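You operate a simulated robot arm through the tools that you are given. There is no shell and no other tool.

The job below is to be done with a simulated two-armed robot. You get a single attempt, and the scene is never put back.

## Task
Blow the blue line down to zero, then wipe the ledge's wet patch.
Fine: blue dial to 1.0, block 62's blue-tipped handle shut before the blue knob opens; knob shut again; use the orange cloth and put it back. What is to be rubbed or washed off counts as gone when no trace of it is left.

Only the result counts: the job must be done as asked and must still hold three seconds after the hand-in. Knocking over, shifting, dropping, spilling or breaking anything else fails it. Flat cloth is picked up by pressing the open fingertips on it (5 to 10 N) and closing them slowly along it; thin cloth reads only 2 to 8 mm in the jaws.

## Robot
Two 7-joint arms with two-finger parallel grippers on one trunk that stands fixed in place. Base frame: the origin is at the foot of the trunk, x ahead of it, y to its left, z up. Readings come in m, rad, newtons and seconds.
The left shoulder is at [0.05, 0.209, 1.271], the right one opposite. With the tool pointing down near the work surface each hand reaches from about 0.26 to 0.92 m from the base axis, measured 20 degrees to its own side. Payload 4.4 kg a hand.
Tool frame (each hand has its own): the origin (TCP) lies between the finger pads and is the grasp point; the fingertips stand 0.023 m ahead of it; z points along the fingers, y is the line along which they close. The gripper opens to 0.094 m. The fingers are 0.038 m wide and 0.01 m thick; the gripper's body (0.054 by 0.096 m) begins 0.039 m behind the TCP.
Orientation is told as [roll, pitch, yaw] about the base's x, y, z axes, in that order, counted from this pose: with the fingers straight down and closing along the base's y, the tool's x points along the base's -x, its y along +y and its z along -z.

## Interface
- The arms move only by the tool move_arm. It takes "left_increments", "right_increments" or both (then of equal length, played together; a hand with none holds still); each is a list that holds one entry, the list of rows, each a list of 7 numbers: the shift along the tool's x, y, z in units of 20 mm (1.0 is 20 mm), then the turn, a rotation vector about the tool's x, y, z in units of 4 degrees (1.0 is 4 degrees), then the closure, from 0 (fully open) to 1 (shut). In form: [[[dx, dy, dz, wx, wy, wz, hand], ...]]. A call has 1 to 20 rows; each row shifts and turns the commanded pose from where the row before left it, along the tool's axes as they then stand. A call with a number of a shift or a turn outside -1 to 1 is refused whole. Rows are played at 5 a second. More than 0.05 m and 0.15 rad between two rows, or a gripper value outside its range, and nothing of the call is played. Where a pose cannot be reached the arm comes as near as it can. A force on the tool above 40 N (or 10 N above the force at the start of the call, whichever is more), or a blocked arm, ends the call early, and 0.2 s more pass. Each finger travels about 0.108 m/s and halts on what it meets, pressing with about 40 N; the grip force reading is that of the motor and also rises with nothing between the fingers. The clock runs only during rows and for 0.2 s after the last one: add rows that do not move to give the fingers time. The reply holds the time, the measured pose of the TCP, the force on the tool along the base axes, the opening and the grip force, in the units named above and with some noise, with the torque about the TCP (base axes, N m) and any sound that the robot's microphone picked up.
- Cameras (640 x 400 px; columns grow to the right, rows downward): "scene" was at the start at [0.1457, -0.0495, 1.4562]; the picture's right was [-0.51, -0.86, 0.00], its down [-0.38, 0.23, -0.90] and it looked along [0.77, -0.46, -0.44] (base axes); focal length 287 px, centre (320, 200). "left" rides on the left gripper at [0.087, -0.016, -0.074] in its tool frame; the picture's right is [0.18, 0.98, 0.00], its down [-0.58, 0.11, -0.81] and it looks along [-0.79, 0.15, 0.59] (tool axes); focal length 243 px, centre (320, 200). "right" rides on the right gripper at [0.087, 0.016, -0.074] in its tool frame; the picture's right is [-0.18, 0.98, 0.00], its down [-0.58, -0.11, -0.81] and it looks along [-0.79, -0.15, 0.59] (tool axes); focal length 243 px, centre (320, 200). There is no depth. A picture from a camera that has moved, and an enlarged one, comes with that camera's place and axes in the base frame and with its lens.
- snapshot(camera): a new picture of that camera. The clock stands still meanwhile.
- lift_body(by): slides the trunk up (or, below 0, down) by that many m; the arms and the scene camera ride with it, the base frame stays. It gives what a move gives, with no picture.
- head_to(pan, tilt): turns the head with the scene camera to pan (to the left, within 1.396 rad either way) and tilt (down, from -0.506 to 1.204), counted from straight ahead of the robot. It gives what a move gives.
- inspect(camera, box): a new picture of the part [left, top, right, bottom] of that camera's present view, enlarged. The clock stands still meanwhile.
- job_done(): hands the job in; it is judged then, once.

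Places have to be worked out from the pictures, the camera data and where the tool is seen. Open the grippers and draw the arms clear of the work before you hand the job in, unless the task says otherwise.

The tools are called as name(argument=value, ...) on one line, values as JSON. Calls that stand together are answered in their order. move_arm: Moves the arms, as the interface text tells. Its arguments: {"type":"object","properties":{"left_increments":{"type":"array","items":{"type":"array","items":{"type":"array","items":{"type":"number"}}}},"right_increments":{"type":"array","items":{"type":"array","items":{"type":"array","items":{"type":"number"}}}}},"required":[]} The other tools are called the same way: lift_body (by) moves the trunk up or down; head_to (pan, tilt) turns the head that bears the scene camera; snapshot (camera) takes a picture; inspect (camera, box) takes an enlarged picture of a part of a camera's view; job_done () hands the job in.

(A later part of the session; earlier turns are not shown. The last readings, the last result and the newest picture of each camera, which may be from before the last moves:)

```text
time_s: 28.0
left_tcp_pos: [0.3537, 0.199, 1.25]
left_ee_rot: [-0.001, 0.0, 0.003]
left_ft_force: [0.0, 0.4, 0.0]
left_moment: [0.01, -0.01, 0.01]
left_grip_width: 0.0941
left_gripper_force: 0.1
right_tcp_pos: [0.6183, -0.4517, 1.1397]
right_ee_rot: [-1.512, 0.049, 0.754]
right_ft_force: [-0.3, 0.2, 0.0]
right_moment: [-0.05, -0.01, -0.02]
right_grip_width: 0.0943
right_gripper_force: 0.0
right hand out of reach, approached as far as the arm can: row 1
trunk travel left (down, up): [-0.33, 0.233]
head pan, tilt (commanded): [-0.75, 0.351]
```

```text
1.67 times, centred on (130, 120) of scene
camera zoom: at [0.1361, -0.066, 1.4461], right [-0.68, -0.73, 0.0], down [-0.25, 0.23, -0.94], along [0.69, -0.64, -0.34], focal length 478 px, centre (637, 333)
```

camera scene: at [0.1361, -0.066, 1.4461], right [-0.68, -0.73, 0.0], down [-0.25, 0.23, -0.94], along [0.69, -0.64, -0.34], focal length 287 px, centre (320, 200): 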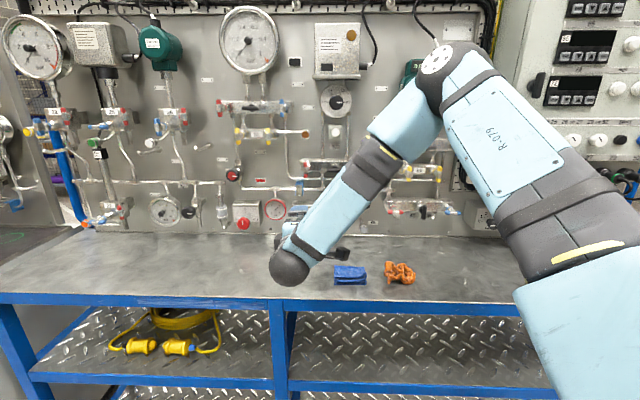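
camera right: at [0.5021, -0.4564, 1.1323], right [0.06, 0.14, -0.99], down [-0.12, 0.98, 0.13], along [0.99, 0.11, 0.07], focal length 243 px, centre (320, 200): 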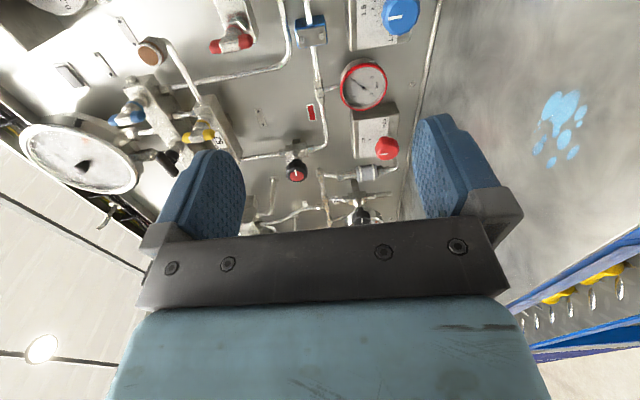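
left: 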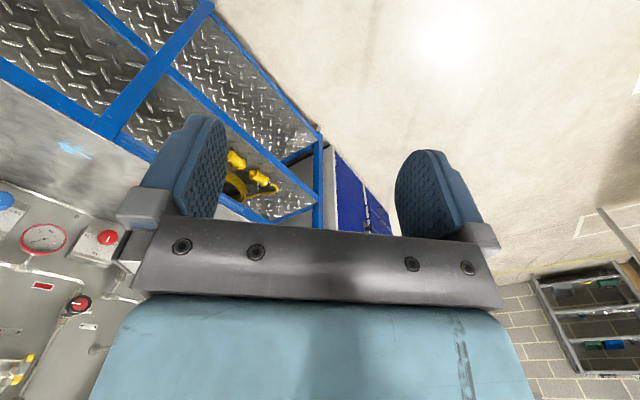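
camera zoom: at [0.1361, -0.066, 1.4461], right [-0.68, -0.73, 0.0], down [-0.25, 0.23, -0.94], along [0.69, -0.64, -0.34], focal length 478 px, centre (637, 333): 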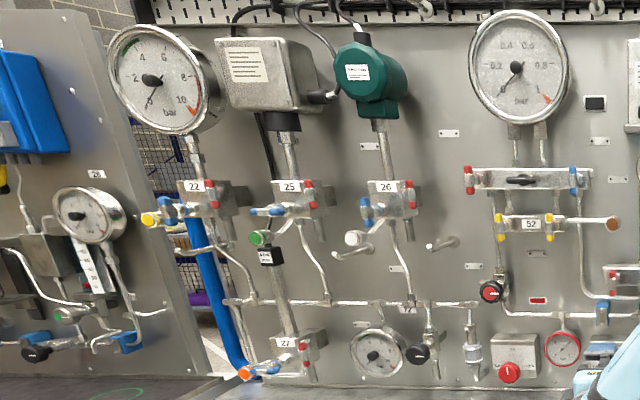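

The DP gauge above block 52 reads 0 with vertical handles although the lines differ in pressure, suggesting vertical means shut. I'll check the line-72 gauges and blocks 22/25/26/27 for consistency.

inspect(camera="scene", box=[140, 180, 240, 240])

inspect(camera="scene", box=[0, 10, 80, 90])

inspect(camera="scene", box=[20, 90, 200, 180])

inspect(camera="scene", box=[70, 160, 150, 240])

```text
6.40 times, centred on (190, 210) of scene
camera zoom: at [0.1361, -0.066, 1.4461], right [-0.68, -0.73, 0.0], down [-0.25, 0.23, -0.94], along [0.69, -0.64, -0.34], focal length 1835 px, centre (1152, 136)
```

zoom: 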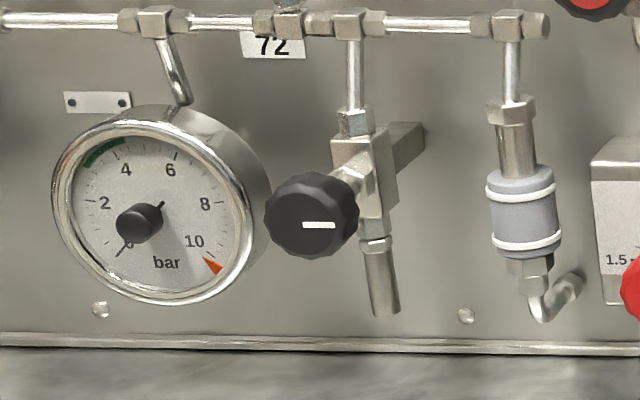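

```text
5.00 times, centred on (40, 50) of scene
camera zoom: at [0.1361, -0.066, 1.4461], right [-0.68, -0.73, 0.0], down [-0.25, 0.23, -0.94], along [0.69, -0.64, -0.34], focal length 1433 px, centre (1720, 950)
```

zoom: 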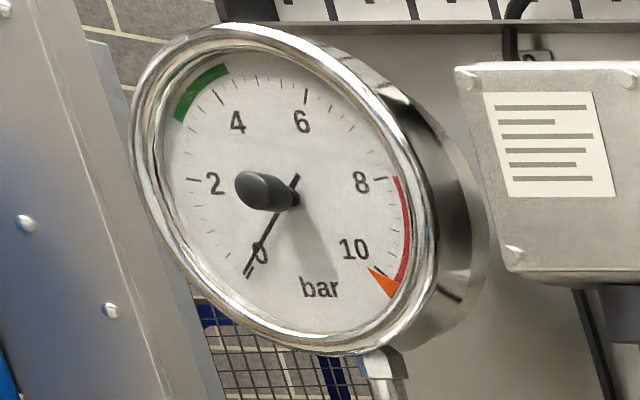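

```text
3.56 times, centred on (110, 135) of scene
camera zoom: at [0.1361, -0.066, 1.4461], right [-0.68, -0.73, 0.0], down [-0.25, 0.23, -0.94], along [0.69, -0.64, -0.34], focal length 1019 px, centre (1067, 431)
```

zoom: 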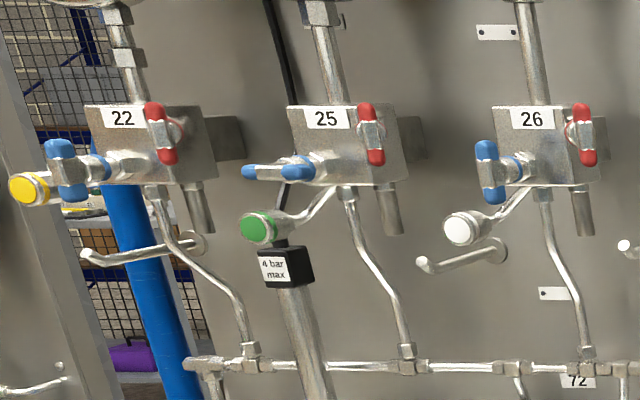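

```text
5.00 times, centred on (110, 200) of scene
camera zoom: at [0.1361, -0.066, 1.4461], right [-0.68, -0.73, 0.0], down [-0.25, 0.23, -0.94], along [0.69, -0.64, -0.34], focal length 1433 px, centre (1370, 200)
```

zoom: 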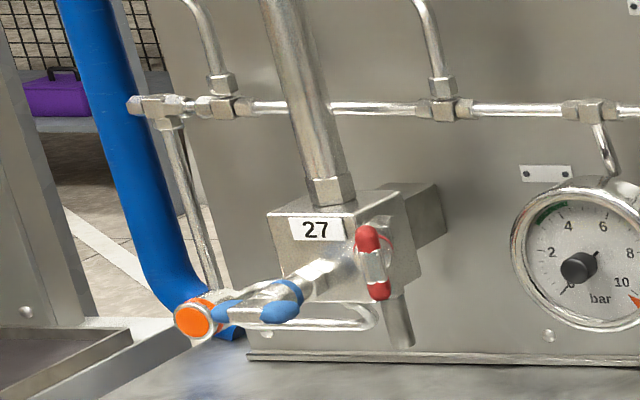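

Now the blue dial: I judge its face centre at about s=-0.137 along the bench, t=1.03 deep, z=1.03 (base about (0.825, -0.63, 1.03)). I'll go down to its height and part-way forward with the fingers opened to about 60 mm.

move_arm(right_increments=[[[-0.197, 0.824, 0.046, 0, 0, 0, 0.1], [-0.197, 0.824, 0.046, 0, 0, 0, 0.2], [-0.197, 0.824, 0.046, 0, 0, 0, 0.3], [-0.197, 0.824, 0.046, 0, 0, 0, 0.36], [-0.197, 0.824, 0.046, 0, 0, 0, 0.36], [-0.197, 0.824, 0.046, 0, 0, 0, 0.36], [-0.03, -0.059, 0.942, 0, 0, 0, 0.36], [-0.03, -0.059, 0.942, 0, 0, 0, 0.36], [-0.03, -0.059, 0.942, 0, 0, 0, 0.36], [-0.03, -0.059, 0.942, 0, 0, 0, 0.36], [-0.03, -0.059, 0.942, 0, 0, 0, 0.36]]])

snapshot(camera="right")

snapshot(camera="scene")

```text
time_s: 30.4
left_tcp_pos: [0.3535, 0.1987, 1.2505]
left_ee_rot: [0.001, -0.001, 0.002]
left_ft_force: [0.0, 0.3, 0.5]
left_moment: [-0.02, 0.02, 0.0]
left_grip_width: 0.0942
left_gripper_force: 0.0
right_tcp_pos: [0.6965, -0.5076, 1.0409]
right_ee_rot: [-1.508, 0.049, 0.756]
right_ft_force: [0.6, 1.0, -0.9]
right_moment: [0.0, -0.02, 0.03]
right_grip_width: 0.0601
right_gripper_force: 0.1
trunk travel left (down, up): [-0.33, 0.233]
head pan, tilt (commanded): [-0.75, 0.351]
```

```text
taken
camera right: at [0.5794, -0.5124, 1.0333], right [0.06, 0.14, -0.99], down [-0.12, 0.98, 0.13], along [0.99, 0.11, 0.07], focal length 243 px, centre (320, 200)
```

right: 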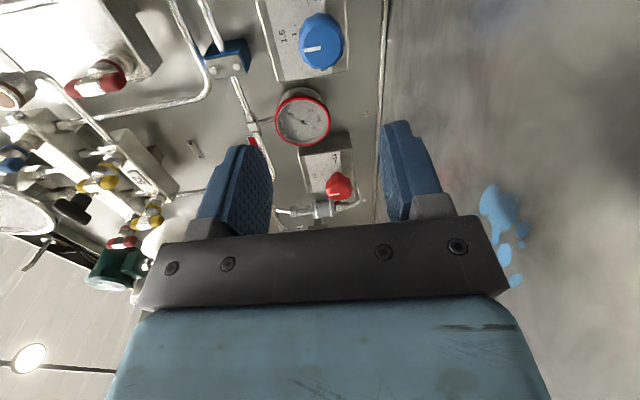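

```text
taken
camera scene: at [0.1353, -0.066, 1.4462], right [-0.68, -0.73, 0.0], down [-0.25, 0.23, -0.94], along [0.69, -0.64, -0.34], focal length 287 px, centre (320, 200)
```

scene: 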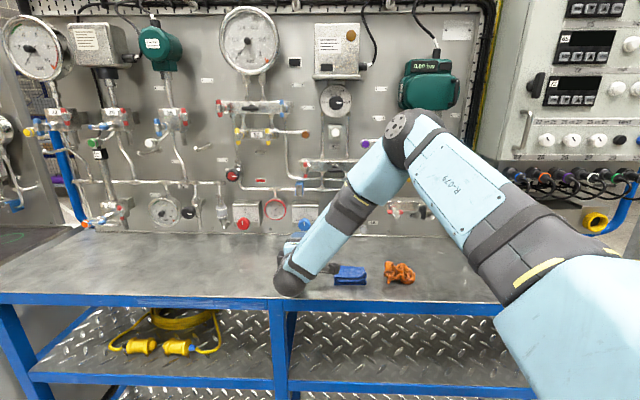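

The dial appears at about z=1.029, s=-0.134; the hand is 12 mm too high. I'll advance 100 mm along the panel normal while dropping 12 mm, then look again.

move_arm(right_increments=[[[-0.031, 0.048, 0.837, 0, 0, 0, 0.36], [-0.031, 0.048, 0.837, 0, 0, 0, 0.36], [-0.031, 0.048, 0.837, 0, 0, 0, 0.36], [-0.031, 0.048, 0.837, 0, 0, 0, 0.36], [-0.031, 0.048, 0.837, 0, 0, 0, 0.36], [-0.031, 0.048, 0.837, 0, 0, 0, 0.36]]])

snapshot(camera="right")

inspect(camera="scene", box=[230, 180, 390, 310])

```text
time_s: 31.8
left_tcp_pos: [0.3528, 0.1995, 1.2504]
left_ee_rot: [0.0, 0.0, 0.003]
left_ft_force: [-1.4, 0.5, -0.2]
left_moment: [0.02, -0.03, -0.03]
left_grip_width: 0.0942
left_gripper_force: 0.1
right_tcp_pos: [0.7475, -0.5844, 1.0577]
right_ee_rot: [-1.51, 0.049, 0.755]
right_ft_force: [0.0, 0.2, 0.4]
right_moment: [-0.01, -0.01, -0.01]
right_grip_width: 0.0601
right_gripper_force: 0.1
right hand out of reach, approached as far as the arm can: row 1, 2, 3, 4, 5, 6
trunk travel left (down, up): [-0.33, 0.233]
head pan, tilt (commanded): [-0.75, 0.351]
```

```text
taken
camera right: at [0.6299, -0.5892, 1.0499], right [0.06, 0.14, -0.99], down [-0.12, 0.98, 0.13], along [0.99, 0.11, 0.07], focal length 243 px, centre (320, 200)
```

right: 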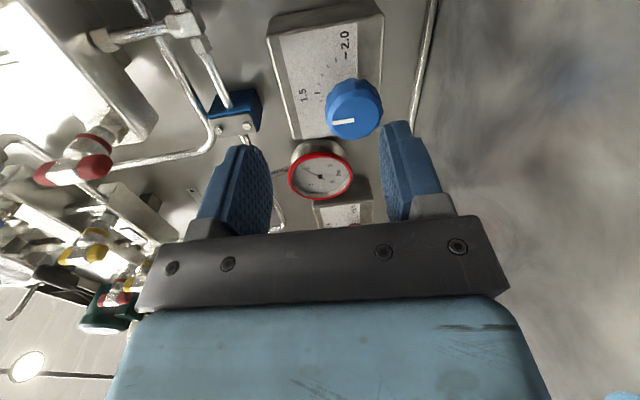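

```text
3.08 times, centred on (310, 245) of scene
camera zoom: at [0.1352, -0.0659, 1.4462], right [-0.68, -0.73, 0.0], down [-0.25, 0.23, -0.94], along [0.69, -0.64, -0.34], focal length 882 px, centre (351, 62)
```

zoom: 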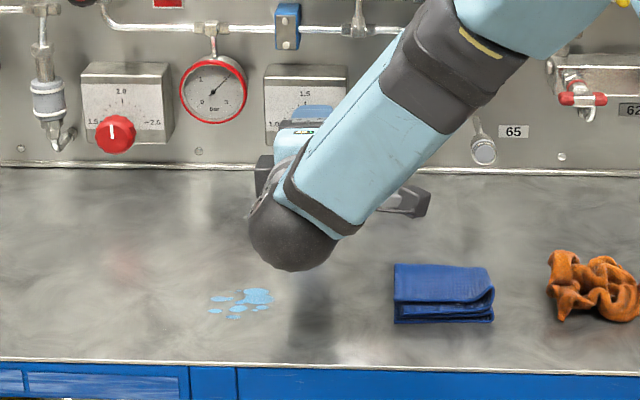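

The arm is at a wrist-flex limit because the forearm comes down too steeply. I'll back off, raise the hand 0.2 m and then lower the trunk by the same amount, so the forearm becomes flatter.

move_arm(right_increments=[[[0, 0, -1, 0, 0, 0, 0.36], [0, 0, -1, 0, 0, 0, 0.36], [0, 0, -1, 0, 0, 0, 0.36], [0, 0, -1, 0, 0, 0, 0.36], [0, -1, -1, 0, 0, 0, 0.36], [0, -1, -1, 0, 0, 0, 0.36], [0, -1, 0, 0, 0, 0, 0.36], [0, -1, 0, 0, 0, 0, 0.36], [0, -1, 0, 0, 0, 0, 0.36], [0, -1, 0, 0, 0, 0, 0.36], [0, -1, 0, 0, 0, 0, 0.36], [0, -1, 0, 0, 0, 0, 0.36], [0, -1, 0, 0, 0, 0, 0.36], [0, -1, 0, 0, 0, 0, 0.36]]])

snapshot(camera="scene")

```text
time_s: 34.8
left_tcp_pos: [0.353, 0.2003, 1.2508]
left_ee_rot: [0.0, -0.001, 0.001]
left_ft_force: [-0.9, -0.8, -0.7]
left_moment: [0.01, -0.01, -0.02]
left_grip_width: 0.0941
left_gripper_force: 0.2
right_tcp_pos: [0.6795, -0.4983, 1.2629]
right_ee_rot: [-1.512, 0.05, 0.755]
right_ft_force: [-0.2, 0.2, 0.6]
right_moment: [0.01, 0.02, -0.03]
right_grip_width: 0.0602
right_gripper_force: 0.0
trunk travel left (down, up): [-0.33, 0.233]
head pan, tilt (commanded): [-0.75, 0.351]
```

```text
taken
camera scene: at [0.1345, -0.0655, 1.4463], right [-0.68, -0.73, 0.0], down [-0.25, 0.23, -0.94], along [0.69, -0.64, -0.34], focal length 287 px, centre (320, 200)
```

scene: 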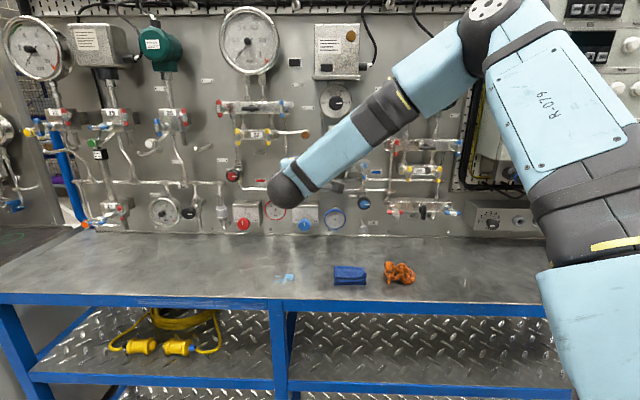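

The forearm is flatter now. I'll lower the trunk by 0.2 m, bringing the hand back to knob height.

lift_body(by=-0.2)

snapshot(camera="scene")

snapshot(camera="right")

```text
time_s: 37.0
left_tcp_pos: [0.3523, 0.2, 1.0502]
left_ee_rot: [0.0, 0.001, 0.002]
left_ft_force: [-0.1, 0.0, 0.2]
left_moment: [0.0, 0.0, 0.03]
left_grip_width: 0.0937
left_gripper_force: 0.0
right_tcp_pos: [0.6801, -0.4984, 1.0628]
right_ee_rot: [-1.512, 0.05, 0.753]
right_ft_force: [0.0, 0.6, 0.2]
right_moment: [0.02, 0.0, -0.01]
right_grip_width: 0.0599
right_gripper_force: 0.1
trunk travel left (down, up): [-0.13, 0.433]
head pan, tilt (commanded): [-0.75, 0.351]
```

```text
taken
camera scene: at [0.1349, -0.0658, 1.2463], right [-0.68, -0.73, 0.0], down [-0.25, 0.23, -0.94], along [0.69, -0.64, -0.34], focal length 287 px, centre (320, 200)
```

scene: 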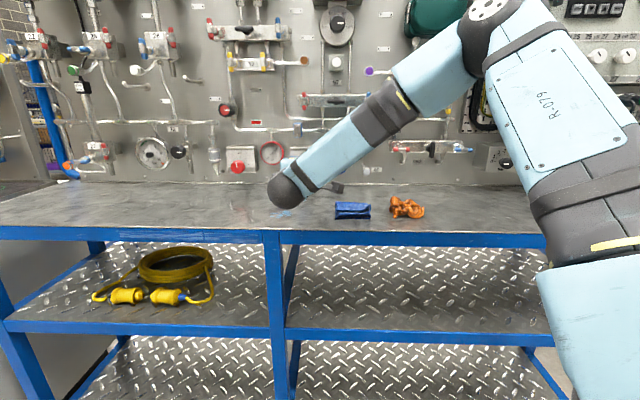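

```text
taken
camera right: at [0.5633, -0.5022, 1.055], right [0.06, 0.14, -0.99], down [-0.12, 0.98, 0.13], along [0.99, 0.11, 0.07], focal length 243 px, centre (320, 200)
```

right: 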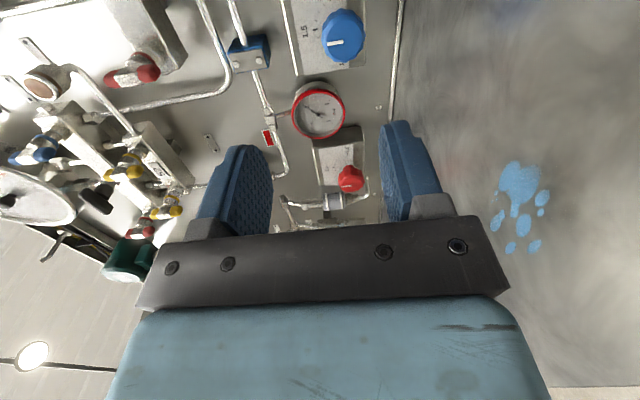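

With the dial at about s=-0.134, z=1.030, I'll advance to just short of its face and check that the arm now follows.

move_arm(right_increments=[[[-0.079, 0.177, 0.918, 0, 0, 0, 0.36], [-0.079, 0.177, 0.918, 0, 0, 0, 0.36], [-0.079, 0.177, 0.918, 0, 0, 0, 0.36], [-0.079, 0.177, 0.918, 0, 0, 0, 0.36], [-0.079, 0.177, 0.918, 0, 0, 0, 0.36], [-0.079, 0.177, 0.918, 0, 0, 0, 0.36], [-0.079, 0.177, 0.918, 0, 0, 0, 0.36]]])

snapshot(camera="right")

inspect(camera="scene", box=[230, 110, 390, 230])

```text
time_s: 38.6
left_tcp_pos: [0.3534, 0.1992, 1.0507]
left_ee_rot: [0.0, 0.0, 0.004]
left_ft_force: [-0.1, -0.2, -0.8]
left_moment: [0.04, 0.01, 0.0]
left_grip_width: 0.0942
left_gripper_force: 0.1
right_tcp_pos: [0.7736, -0.5858, 1.0321]
right_ee_rot: [-1.512, 0.047, 0.753]
right_ft_force: [0.8, 0.1, 0.8]
right_moment: [-0.01, 0.03, 0.01]
right_grip_width: 0.0602
right_gripper_force: 0.0
trunk travel left (down, up): [-0.13, 0.433]
head pan, tilt (commanded): [-0.75, 0.351]
```

```text
taken
camera right: at [0.6572, -0.5896, 1.0225], right [0.06, 0.14, -0.99], down [-0.12, 0.98, 0.13], along [0.99, 0.11, 0.07], focal length 243 px, centre (320, 200)
```

right: 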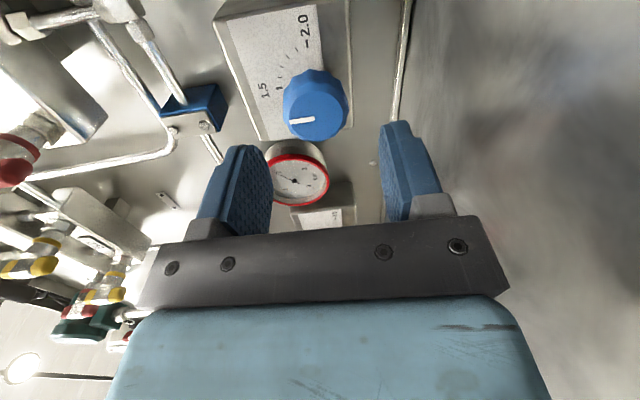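

```text
3.33 times, centred on (310, 170) of scene
camera zoom: at [0.1354, -0.066, 1.2462], right [-0.68, -0.73, 0.0], down [-0.25, 0.23, -0.94], along [0.69, -0.64, -0.34], focal length 956 px, centre (353, 300)
```

zoom: 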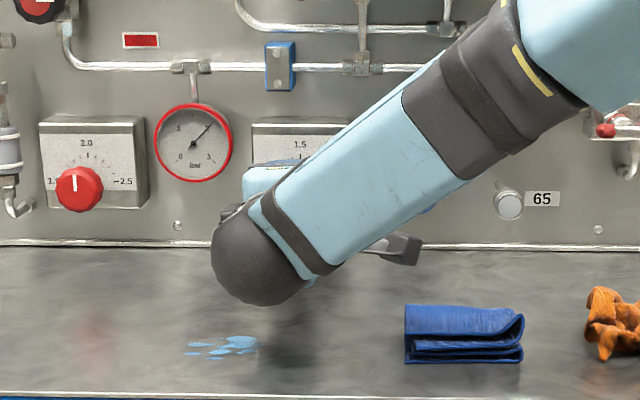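

The arm follows now. The fingers straddle the dial (about s=-0.131, z=1.029, face t about 1.01); I'll advance 44 mm so the pads sit around the knob, then view.

move_arm(right_increments=[[[0.01, 0.01, 0.735, 0, 0, 0, 0.36], [0.01, 0.01, 0.735, 0, 0, 0, 0.36], [0.01, 0.01, 0.735, 0, 0, 0, 0.36]]])

snapshot(camera="right")

```text
time_s: 39.4
left_tcp_pos: [0.3527, 0.2, 1.0486]
left_ee_rot: [0.0, 0.0, 0.002]
left_ft_force: [0.4, -0.7, -0.2]
left_moment: [-0.02, -0.01, 0.0]
left_grip_width: 0.0939
left_gripper_force: 0.1
right_tcp_pos: [0.8032, -0.6167, 1.0269]
right_ee_rot: [-1.511, 0.049, 0.753]
right_ft_force: [-0.2, -0.3, 1.1]
right_moment: [0.03, -0.02, 0.01]
right_grip_width: 0.0603
right_gripper_force: 0.0
trunk travel left (down, up): [-0.13, 0.433]
head pan, tilt (commanded): [-0.75, 0.351]
```

```text
taken
camera right: at [0.6869, -0.6217, 1.0187], right [0.06, 0.14, -0.99], down [-0.12, 0.98, 0.13], along [0.99, 0.11, 0.07], focal length 243 px, centre (320, 200)
```

right: 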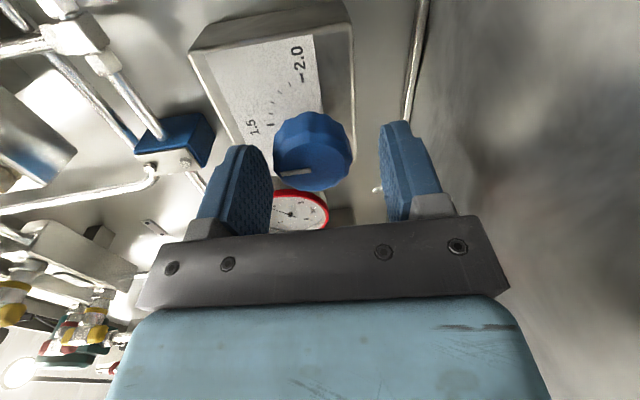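

The fingers straddle the knob, which sits about 4 mm above my centre line. I'll nudge up and slightly in, then close on it.

move_arm(right_increments=[[[0, -0.18, 0.25, 0, 0, 0, 0.36], [0, 0, 0, 0, 0, 0, 0.45], [0, 0, 0, 0, 0, 0, 0.5], [0, 0, 0, 0, 0, 0, 0.55], [0, 0, 0, 0, 0, 0, 0.65], [0, 0, 0, 0, 0, 0, 0.8], [0, 0, 0, 0, 0, 0, 0.8]]])

snapshot(camera="right")

```text
time_s: 41.0
left_tcp_pos: [0.3529, 0.1999, 1.0506]
left_ee_rot: [-0.003, 0.0, 0.002]
left_ft_force: [-0.1, 1.0, -0.3]
left_moment: [0.0, -0.01, -0.01]
left_grip_width: 0.0941
left_gripper_force: 0.1
right_tcp_pos: [0.8074, -0.6195, 1.0304]
right_ee_rot: [-1.513, 0.049, 0.755]
right_ft_force: [7.6, -4.0, 7.7]
right_moment: [-0.16, -0.17, 0.24]
right_grip_width: 0.0409
right_gripper_force: 44.9
trunk travel left (down, up): [-0.13, 0.433]
head pan, tilt (commanded): [-0.75, 0.351]
```

```text
taken
camera right: at [0.6904, -0.6248, 1.0236], right [0.06, 0.13, -0.99], down [-0.12, 0.98, 0.13], along [0.99, 0.11, 0.08], focal length 243 px, centre (320, 200)
```

right: 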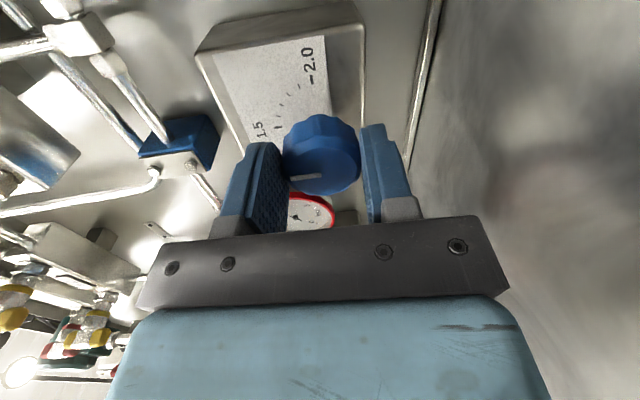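

The dial is gripped (41 mm, 45 N). I'll turn it counter-clockwise (towards 1.0) by 20° first and check.

move_arm(right_increments=[[[0, 0, 0, 0, 0, -1, 0.8], [0, 0, 0, 0, 0, -1, 0.8], [0, 0, 0, 0, 0, -1, 0.8], [0, 0, 0, 0, 0, -1, 0.8], [0, 0, 0, 0, 0, -1, 0.8]]])

snapshot(camera="right")

inspect(camera="scene", box=[260, 120, 380, 220])

```text
time_s: 42.2
left_tcp_pos: [0.3537, 0.201, 1.0518]
left_ee_rot: [-0.001, 0.001, 0.001]
left_ft_force: [0.6, 1.3, -0.2]
left_moment: [-0.01, 0.04, -0.03]
left_grip_width: 0.0936
left_gripper_force: 0.0
right_tcp_pos: [0.8064, -0.6192, 1.0334]
right_ee_rot: [-1.511, 0.395, 0.773]
right_ft_force: [20.4, -10.9, 20.2]
right_moment: [-0.45, -0.67, -0.45]
right_grip_width: 0.0407
right_gripper_force: 44.6
trunk travel left (down, up): [-0.13, 0.433]
head pan, tilt (commanded): [-0.75, 0.351]
```

```text
taken
camera right: at [0.6921, -0.6246, 1.0554], right [-0.19, -0.1, -0.98], down [-0.13, 0.99, -0.08], along [0.97, 0.11, -0.2], focal length 243 px, centre (320, 200)
```

right: 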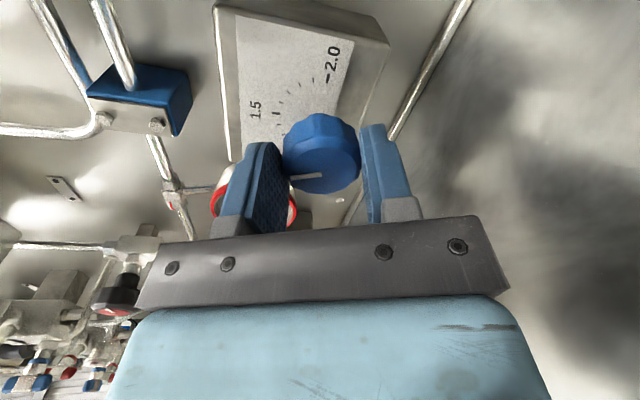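

```text
4.00 times, centred on (320, 170) of scene
camera zoom: at [0.1348, -0.065, 1.2465], right [-0.68, -0.73, 0.0], down [-0.25, 0.23, -0.94], along [0.69, -0.64, -0.34], focal length 1147 px, centre (320, 320)
```

zoom: 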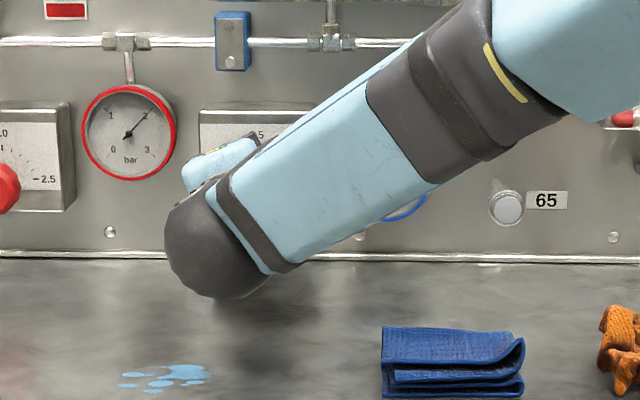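

The knob is turning with the hand, but side forces have built to 30 N (up and towards the panel), so the knob axis is a little higher than my command. I'll shift the command 3 mm up and 2 mm in to relieve it.

move_arm(right_increments=[[[0.051, -0.141, 0.1, 0, 0, 0, 0.8], [0, 0, 0, 0, 0, 0, 0.8]]])

```text
time_s: 42.8
left_tcp_pos: [0.3515, 0.2011, 1.0508]
left_ee_rot: [-0.001, -0.001, 0.002]
left_ft_force: [-0.3, -0.3, 0.8]
left_moment: [-0.01, 0.03, 0.02]
left_grip_width: 0.094
left_gripper_force: 0.1
right_tcp_pos: [0.8069, -0.6198, 1.0319]
right_ee_rot: [-1.504, 0.4, 0.776]
right_ft_force: [-11.3, 11.2, 4.0]
right_moment: [-0.52, -0.49, -0.87]
right_grip_width: 0.0407
right_gripper_force: 45.5
trunk travel left (down, up): [-0.13, 0.433]
head pan, tilt (commanded): [-0.75, 0.351]
```

Forces dropped (about -16 N along the normal, 4 N up). I'll take back 0.8 mm along the normal and continue turning 24°.

move_arm(right_increments=[[[0.01, -0.03, -0.04, 0, 0, -1, 0.8], [0, 0, 0, 0, 0, -1, 0.8], [0, 0, 0, 0, 0, -1, 0.8], [0, 0, 0, 0, 0, -1, 0.8], [0, 0, 0, 0, 0, -1, 0.8], [0, 0, 0, 0, 0, -1, 0.8]]])

snapshot(camera="right")

```text
time_s: 43.5
left_tcp_pos: [0.3538, 0.1995, 1.0499]
left_ee_rot: [0.0, 0.001, 0.003]
left_ft_force: [0.1, -0.9, 0.5]
left_moment: [0.05, -0.03, -0.01]
left_grip_width: 0.094
left_gripper_force: 0.0
right_tcp_pos: [0.8046, -0.6194, 1.0343]
right_ee_rot: [-1.519, 0.555, 0.799]
right_ft_force: [16.8, 4.5, 0.0]
right_moment: [-0.07, -0.22, 0.28]
right_grip_width: 0.0406
right_gripper_force: 45.2
right hand out of reach, approached as far as the arm can: row 2, 3
trunk travel left (down, up): [-0.13, 0.433]
head pan, tilt (commanded): [-0.75, 0.351]
stopped in row 3 (right hand): the force on the tool passed its limit at 61 N (the readings are from after the stop); the commanded pose is now the measured one
```

```text
taken
camera right: at [0.6938, -0.6247, 1.0691], right [-0.29, -0.22, -0.93], down [-0.17, 0.97, -0.18], along [0.94, 0.11, -0.32], focal length 243 px, centre (320, 200)
```

right: 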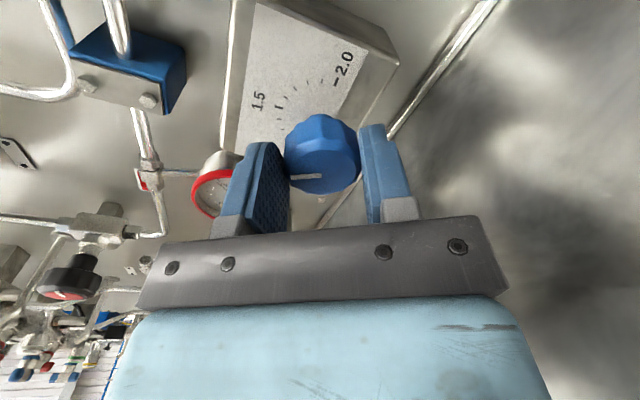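

The wrist limit here is about 31° camera-up, so the dial has turned about 29° so far. I'll open, roll back to camera-right, and regrip for further goes; first release and check the dial stayed.

move_arm(right_increments=[[[0, 0, 0, 0, 0, 0, 0.5], [0, 0, 0, 0, 0, 0, 0.36], [0, 0, 0, 0, 0, 0, 0.36]]])

inspect(camera="right", box=[200, 20, 440, 240])

```text
time_s: 44.4
left_tcp_pos: [0.3526, 0.1999, 1.0497]
left_ee_rot: [0.001, -0.001, 0.002]
left_ft_force: [0.5, -0.5, 1.0]
left_moment: [0.0, 0.0, -0.02]
left_grip_width: 0.0941
left_gripper_force: 0.0
right_tcp_pos: [0.8028, -0.6225, 1.0348]
right_ee_rot: [-1.521, 0.557, 0.792]
right_ft_force: [-0.6, 0.3, 0.1]
right_moment: [-0.02, -0.01, -0.01]
right_grip_width: 0.0601
right_gripper_force: 0.0
trunk travel left (down, up): [-0.13, 0.433]
head pan, tilt (commanded): [-0.75, 0.351]
```

```text
1.82 times, centred on (320, 130) of right
camera zoom: at [0.6915, -0.6261, 1.0698], right [-0.29, -0.22, -0.93], down [-0.17, 0.97, -0.18], along [0.94, 0.1, -0.32], focal length 441 px, centre (320, 327)
```

zoom: 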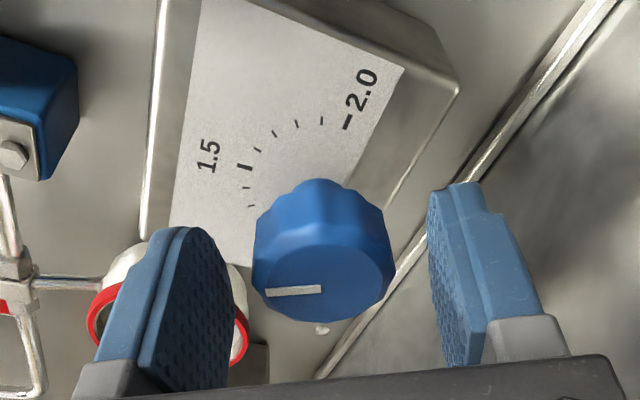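

The dial pointer has clearly moved ccw. I'll roll the hand back about 36° around the knob and regrip.

move_arm(right_increments=[[[0, 0, 0, 0, 0, 1, 0.36], [0, 0, 0, 0, 0, 1, 0.36], [0, 0, 0, 0, 0, 1, 0.36], [0, 0, 0, 0, 0, 1, 0.36], [0, 0, 0, 0, 0, 1, 0.36], [0, 0, 0, 0, 0, 1, 0.36], [0, 0, 0, 0, 0, 1, 0.36], [0, 0, 0, 0, 0, 1, 0.36], [-0.1, 0, 0, 0, 0, 1, 0.36], [0, 0, 0, 0, 0, 0, 0.36]]])

snapshot(camera="right")

```text
time_s: 46.5
left_tcp_pos: [0.3535, 0.2, 1.0508]
left_ee_rot: [0.002, 0.001, 0.003]
left_ft_force: [0.3, 0.2, 0.1]
left_moment: [0.03, -0.03, -0.04]
left_grip_width: 0.094
left_gripper_force: 0.1
right_tcp_pos: [0.8029, -0.6207, 1.0353]
right_ee_rot: [-1.527, -0.071, 0.761]
right_ft_force: [-0.1, 0.2, 0.1]
right_moment: [-0.01, 0.01, 0.0]
right_grip_width: 0.0601
right_gripper_force: 0.1
trunk travel left (down, up): [-0.13, 0.433]
head pan, tilt (commanded): [-0.75, 0.351]
```

```text
taken
camera right: at [0.6886, -0.6256, 1.0156], right [0.15, 0.21, -0.97], down [-0.14, 0.97, 0.18], along [0.98, 0.11, 0.18], focal length 243 px, centre (320, 200)
```

right: 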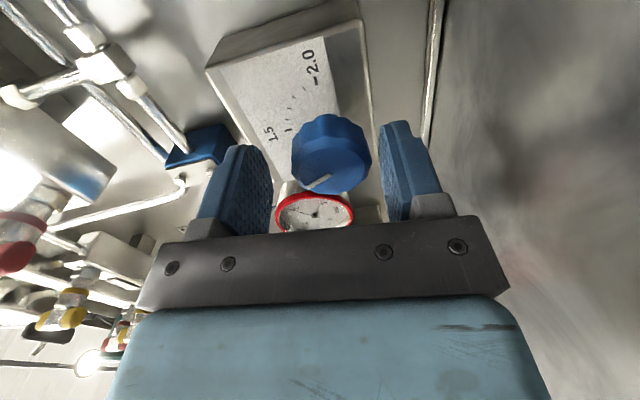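

The knob is about 4–5 mm lower than the finger centre. I'll lower by 4 mm, close, and check the forces.

move_arm(right_increments=[[[0, 0.2, 0.1, 0, 0, 0, 0.36], [0, 0, 0, 0, 0, 0, 0.45], [0, 0, 0, 0, 0, 0, 0.5], [0, 0, 0, 0, 0, 0, 0.55], [0, 0, 0, 0, 0, 0, 0.65], [0, 0, 0, 0, 0, 0, 0.8], [0, 0, 0, 0, 0, 0, 0.8]]])

```text
time_s: 48.1
left_tcp_pos: [0.3544, 0.1999, 1.0505]
left_ee_rot: [0.0, 0.0, 0.002]
left_ft_force: [0.1, -0.6, -0.1]
left_moment: [0.01, 0.0, 0.04]
left_grip_width: 0.0937
left_gripper_force: 0.0
right_tcp_pos: [0.806, -0.6219, 1.0303]
right_ee_rot: [-1.526, -0.069, 0.763]
right_ft_force: [0.3, -0.3, -0.5]
right_moment: [-0.05, -0.03, 0.06]
right_grip_width: 0.0406
right_gripper_force: 44.9
trunk travel left (down, up): [-0.13, 0.433]
head pan, tilt (commanded): [-0.75, 0.351]
```

Gripped with almost no side force this time. Turning 28° counter-clockwise.

move_arm(right_increments=[[[0, 0, 0, 0, 0, -1, 0.8], [0, 0, 0, 0, 0, -1, 0.8], [0, 0, 0, 0, 0, -1, 0.8], [0, 0, 0, 0, 0, -1, 0.8], [0, 0, 0, 0, 0, -1, 0.8], [0, 0, 0, 0, 0, -1, 0.8], [0, 0, 0, 0, 0, -1, 0.8]]])

inspect(camera="right", box=[200, 20, 440, 240])

```text
time_s: 49.8
left_tcp_pos: [0.353, 0.2, 1.0497]
left_ee_rot: [0.001, -0.001, 0.003]
left_ft_force: [-0.1, -0.2, -0.4]
left_moment: [0.0, 0.02, 0.0]
left_grip_width: 0.094
left_gripper_force: 0.1
right_tcp_pos: [0.8052, -0.6211, 1.0329]
right_ee_rot: [-1.526, 0.417, 0.784]
right_ft_force: [16.7, -11.4, 15.9]
right_moment: [-0.41, -0.58, -0.62]
right_grip_width: 0.0407
right_gripper_force: 44.9
trunk travel left (down, up): [-0.13, 0.433]
head pan, tilt (commanded): [-0.75, 0.351]
```

```text
1.82 times, centred on (320, 130) of right
camera zoom: at [0.6914, -0.6277, 1.0564], right [-0.19, -0.13, -0.97], down [-0.15, 0.98, -0.1], along [0.97, 0.12, -0.21], focal length 441 px, centre (320, 327)
```

zoom: 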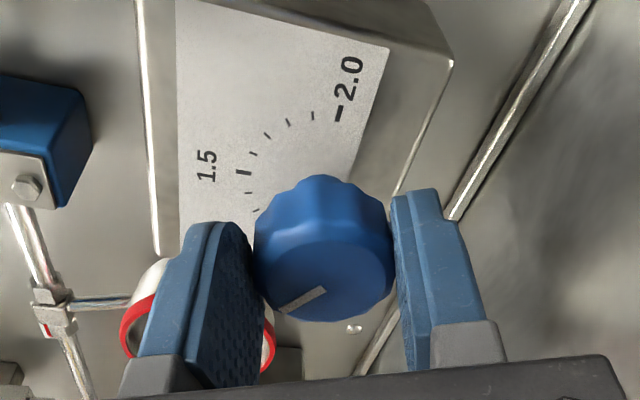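

Total turn is now about 57°. I'll release, roll back 36°, and view before the third grip.

move_arm(right_increments=[[[0, 0, 0, 0, 0, 0, 0.5], [0, 0, 0, 0, 0, 0, 0.36], [0, 0, 0, 0, 0, 0, 0.36], [0, 0, 0, 0, 0, 1, 0.36], [0, 0, 0, 0, 0, 1, 0.36], [0, 0, 0, 0, 0, 1, 0.36], [0, 0, 0, 0, 0, 1, 0.36], [0, 0, 0, 0, 0, 1, 0.36], [0, 0, 0, 0, 0, 1, 0.36], [0, 0, 0, 0, 0, 1, 0.36], [0, 0, 0, 0, 0, 1, 0.36], [0, 0, 0, 0, 0, 1, 0.36], [0, 0, 0, 0, 0, 0, 0.36]]])

inspect(camera="right", box=[200, 20, 440, 240])

```text
time_s: 52.5
left_tcp_pos: [0.3533, 0.2, 1.0512]
left_ee_rot: [0.0, 0.001, 0.0]
left_ft_force: [-0.2, -0.3, -0.4]
left_moment: [-0.01, 0.02, 0.06]
left_grip_width: 0.0939
left_gripper_force: 0.1
right_tcp_pos: [0.8052, -0.6222, 1.0305]
right_ee_rot: [-1.528, -0.21, 0.754]
right_ft_force: [0.5, 0.7, -0.6]
right_moment: [0.02, 0.0, -0.03]
right_grip_width: 0.0601
right_gripper_force: 0.2
trunk travel left (down, up): [-0.13, 0.433]
head pan, tilt (commanded): [-0.75, 0.351]
```

```text
1.82 times, centred on (320, 130) of right
camera zoom: at [0.6928, -0.6231, 0.9996], right [0.25, 0.3, -0.92], down [-0.16, 0.95, 0.26], along [0.96, 0.08, 0.29], focal length 441 px, centre (320, 327)
```

zoom: 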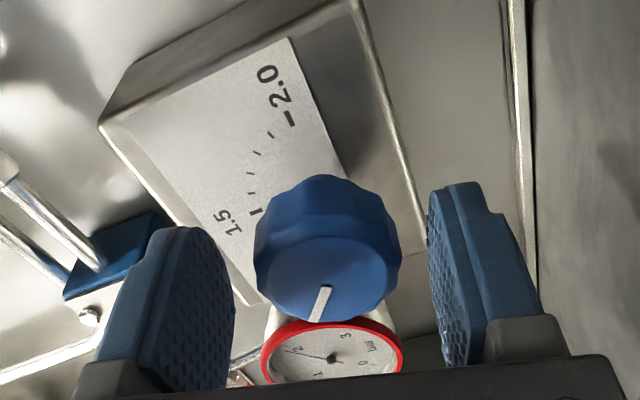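

The pointer is roughly 55° left of up. Third grip: close, then turn the remaining ~33°.

move_arm(right_increments=[[[0, 0, 0.05, 0, 0, 0, 0.45], [0, 0, 0, 0, 0, 0, 0.5], [0, 0, 0, 0, 0, 0, 0.55], [0, 0, 0, 0, 0, 0, 0.65], [0, 0, 0, 0, 0, 0, 0.8], [0, 0, 0, 0, 0, 0, 0.8], [0, 0, 0, 0, 0, -1, 0.8], [0, 0, 0, 0, 0, -1, 0.8], [0, 0, 0, 0, 0, -1, 0.8], [0, 0, 0, 0, 0, -1, 0.8], [0, 0, 0, 0, 0, -1, 0.8], [0, 0, 0, 0, 0, -1, 0.8]]])

inspect(camera="right", box=[200, 20, 440, 240])

```text
time_s: 55.1
left_tcp_pos: [0.3518, 0.1988, 1.051]
left_ee_rot: [-0.002, 0.001, 0.001]
left_ft_force: [0.0, 0.1, 0.5]
left_moment: [-0.02, 0.0, -0.02]
left_grip_width: 0.0938
left_gripper_force: 0.0
right_tcp_pos: [0.8064, -0.6227, 1.0313]
right_ee_rot: [-1.529, 0.21, 0.776]
right_ft_force: [-0.9, 3.5, 1.9]
right_moment: [-0.23, -0.31, -1.19]
right_grip_width: 0.0408
right_gripper_force: 45.2
trunk travel left (down, up): [-0.13, 0.433]
head pan, tilt (commanded): [-0.75, 0.351]
```

```text
1.82 times, centred on (320, 130) of right
camera zoom: at [0.6897, -0.6293, 1.0371], right [-0.05, 0.01, -1.0], down [-0.13, 0.99, 0.02], along [0.99, 0.13, -0.04], focal length 441 px, centre (320, 327)
```

zoom: 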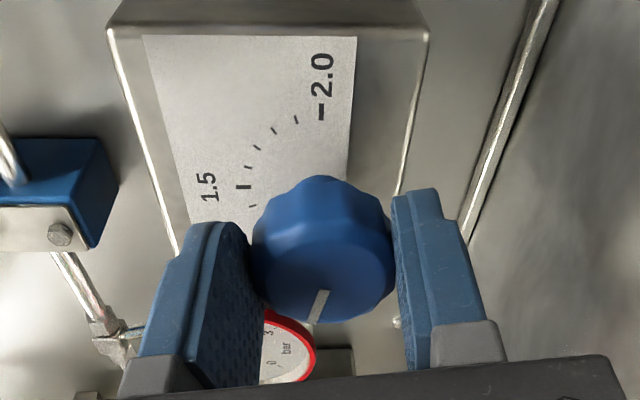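

About 81° turned by the hand's count. I'll turn another 8° and check for any stop (torque about the tool axis).

move_arm(right_increments=[[[0, 0, 0, 0, 0, -1, 0.8], [0, 0, 0, 0, 0, -1, 0.8], [0, 0, 0, 0, 0, 0, 0.8]]])

inspect(camera="right", box=[260, 80, 400, 240])

```text
time_s: 56.0
left_tcp_pos: [0.3521, 0.2011, 1.0499]
left_ee_rot: [-0.002, 0.001, 0.004]
left_ft_force: [1.9, 0.1, -0.3]
left_moment: [0.05, 0.0, 0.01]
left_grip_width: 0.0941
left_gripper_force: 0.1
right_tcp_pos: [0.8059, -0.6223, 1.0334]
right_ee_rot: [-1.529, 0.35, 0.781]
right_ft_force: [12.1, -4.2, 11.6]
right_moment: [-0.39, -0.44, -0.59]
right_grip_width: 0.0408
right_gripper_force: 45.2
trunk travel left (down, up): [-0.13, 0.433]
head pan, tilt (commanded): [-0.75, 0.351]
```

```text
2.50 times, centred on (330, 160) of right
camera zoom: at [0.691, -0.6287, 1.05], right [-0.14, -0.08, -0.99], down [-0.14, 0.99, -0.06], along [0.98, 0.13, -0.16], focal length 606 px, centre (295, 300)
```

zoom: 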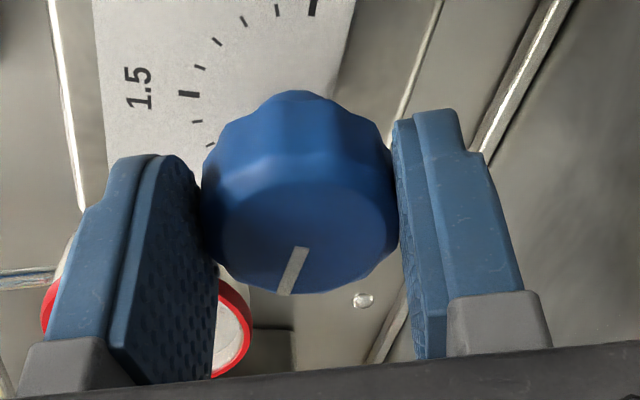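

The pointer is now at about 88° (nearly 9 o'clock, where the 1.0 mark is). I'll add 1.5°, release and back straight off to check it from the scene camera.

move_arm(right_increments=[[[0, 0, 0, 0, 0, -0.4, 0.8], [0, 0, 0, 0, 0, 0, 0.8], [0, 0, 0, 0, 0, 0, 0.5], [0, 0, 0, 0, 0, 0, 0.3], [0, 0, 0, 0, 0, 0, 0.3], [0, 0, -1, 0, 0, 0, 0.3], [0, 0, -1, 0, 0, 0, 0.3], [0, 0, -1, 0, 0, 0, 0.3], [0, 0, -1, 0, 0, 0, 0.3], [0, 0, -1, 0, 0, 0, 0.3]]])

inspect(camera="right", box=[220, 0, 440, 200])

snapshot(camera="scene")

```text
time_s: 58.1
left_tcp_pos: [0.3528, 0.2003, 1.0509]
left_ee_rot: [0.002, 0.0, 0.002]
left_ft_force: [-0.3, 0.0, -0.6]
left_moment: [-0.01, 0.0, -0.01]
left_grip_width: 0.0939
left_gripper_force: 0.1
right_tcp_pos: [0.7353, -0.5507, 1.036]
right_ee_rot: [-1.524, 0.374, 0.783]
right_ft_force: [-0.6, 0.8, -0.5]
right_moment: [-0.01, 0.01, -0.02]
right_grip_width: 0.0659
right_gripper_force: 0.0
trunk travel left (down, up): [-0.13, 0.433]
head pan, tilt (commanded): [-0.75, 0.351]
```

```text
2.00 times, centred on (330, 100) of right
camera zoom: at [0.6214, -0.5572, 1.0553], right [-0.17, -0.1, -0.98], down [-0.14, 0.99, -0.08], along [0.98, 0.13, -0.18], focal length 485 px, centre (300, 400)
```

zoom: 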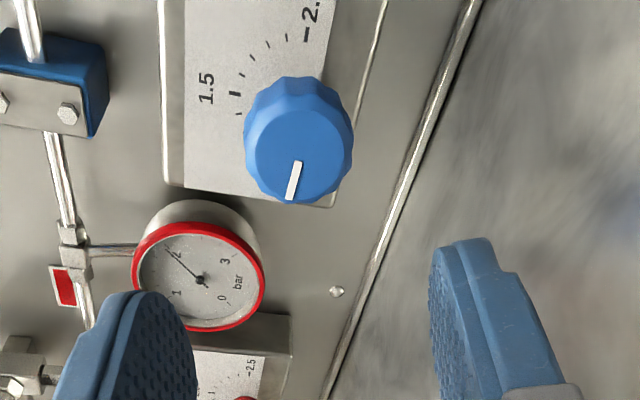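

```text
taken
camera scene: at [0.1348, -0.0655, 1.2463], right [-0.68, -0.73, 0.0], down [-0.25, 0.23, -0.94], along [0.69, -0.64, -0.34], focal length 287 px, centre (320, 200)
```

scene: 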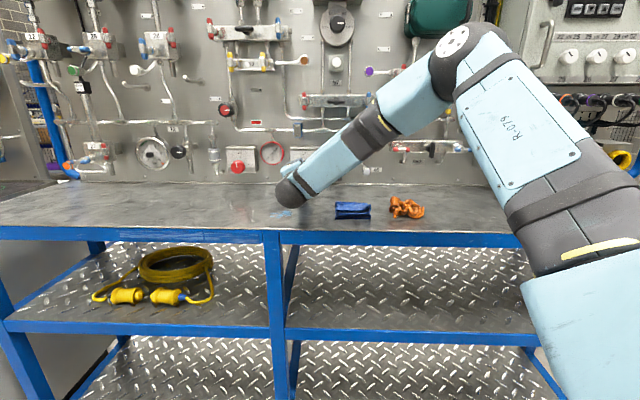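

I can verify the dial later from another place. Next is block 62's blue handle, judged at about s=0.345, t=1.005, z=1.093. I'll back off, roll to camera-right, rise to clear the cloths and move right.

move_arm(right_increments=[[[0, 0, -1, 0, 0, 1, 0.3], [0, 0, -1, 0, 0, 1, 0.3], [0, 0, -1, 0, 0, 1, 0.3], [0, 0, -1, 0, 0, 1, 0.3], [0, 0, -1, 0, 0, 1, 0.3], [0, -1, 0, 0, 0, 0.36, 0.3], [0, -1, 0, 0, 0, 0, 0.3], [0, -1, 0, 0, 0, 0, 0.3], [0, -1, 0, 0, 0, 0, 0.3], [1, 0, 0, 0, 0, 0, 0.3], [1, 0, 0, 0, 0, 0, 0.3], [1, 0, 0, 0, 0, 0, 0.3], [1, 0, 0, 0, 0, 0, 0.3], [1, 0, 0, 0, 0, 0, 0.3], [1, 0, 0, 0, 0, 0, 0.3], [1, 0, 0, 0, 0, 0, 0.3], [1, 0, 0, 0, 0, 0, 0.3], [1, 0, 0, 0, 0, 0, 0.3], [1, 0, 0, 0, 0, 0, 0.3]]])

snapshot(camera="scene")

snapshot(camera="right")

```text
time_s: 62.1
left_tcp_pos: [0.3536, 0.1997, 1.0502]
left_ee_rot: [0.0, 0.0, 0.002]
left_ft_force: [-0.6, -0.3, 0.6]
left_moment: [0.0, 0.01, -0.02]
left_grip_width: 0.0938
left_gripper_force: 0.1
right_tcp_pos: [0.524, -0.6178, 1.1195]
right_ee_rot: [-1.529, 0.001, 0.766]
right_ft_force: [0.8, -0.3, 0.6]
right_moment: [-0.02, 0.01, 0.01]
right_grip_width: 0.0661
right_gripper_force: 0.0
trunk travel left (down, up): [-0.13, 0.433]
head pan, tilt (commanded): [-0.75, 0.351]
```

```text
taken
camera scene: at [0.1347, -0.066, 1.2463], right [-0.68, -0.73, 0.0], down [-0.25, 0.23, -0.94], along [0.69, -0.64, -0.34], focal length 287 px, centre (320, 200)
```

scene: 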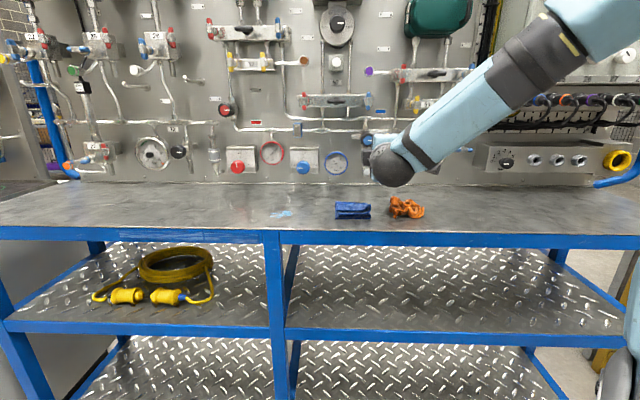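

```text
taken
camera right: at [0.4095, -0.6247, 1.1068], right [0.1, 0.16, -0.98], down [-0.14, 0.98, 0.14], along [0.99, 0.12, 0.12], focal length 243 px, centre (320, 200)
```

right: 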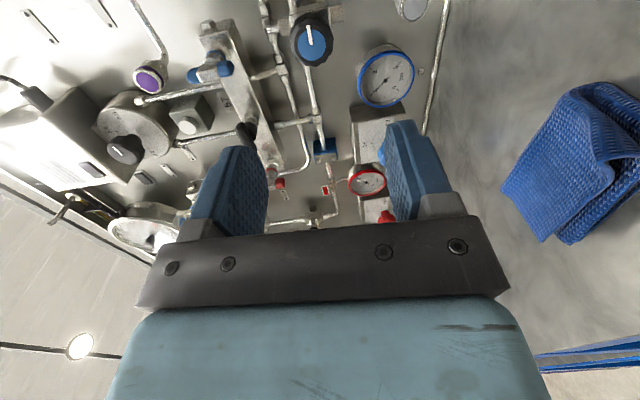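

The dial and blue gauge are visible from the scene camera now; I'll zoom in on them to verify the setting.

inspect(camera="scene", box=[275, 135, 355, 185])

inspect(camera="scene", box=[215, 135, 295, 185])

```text
8.00 times, centred on (315, 160) of scene
camera zoom: at [0.1347, -0.066, 1.2463], right [-0.68, -0.73, 0.0], down [-0.25, 0.23, -0.94], along [0.69, -0.64, -0.34], focal length 2293 px, centre (360, 520)
```

zoom: 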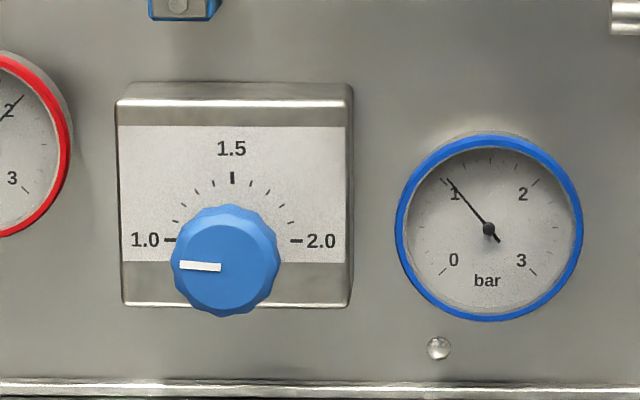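

```text
8.00 times, centred on (255, 160) of scene
camera zoom: at [0.1347, -0.066, 1.2463], right [-0.68, -0.73, 0.0], down [-0.25, 0.23, -0.94], along [0.69, -0.64, -0.34], focal length 2293 px, centre (840, 520)
```

zoom: 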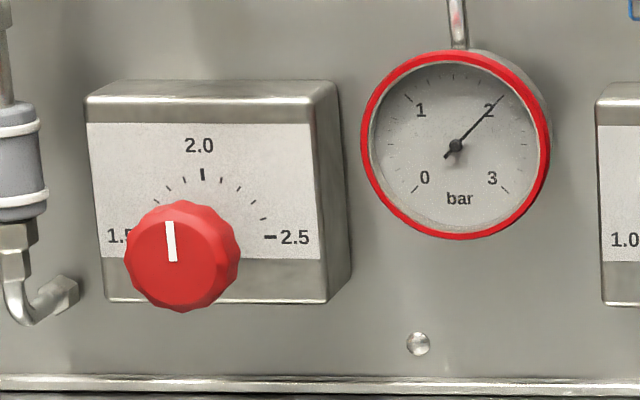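

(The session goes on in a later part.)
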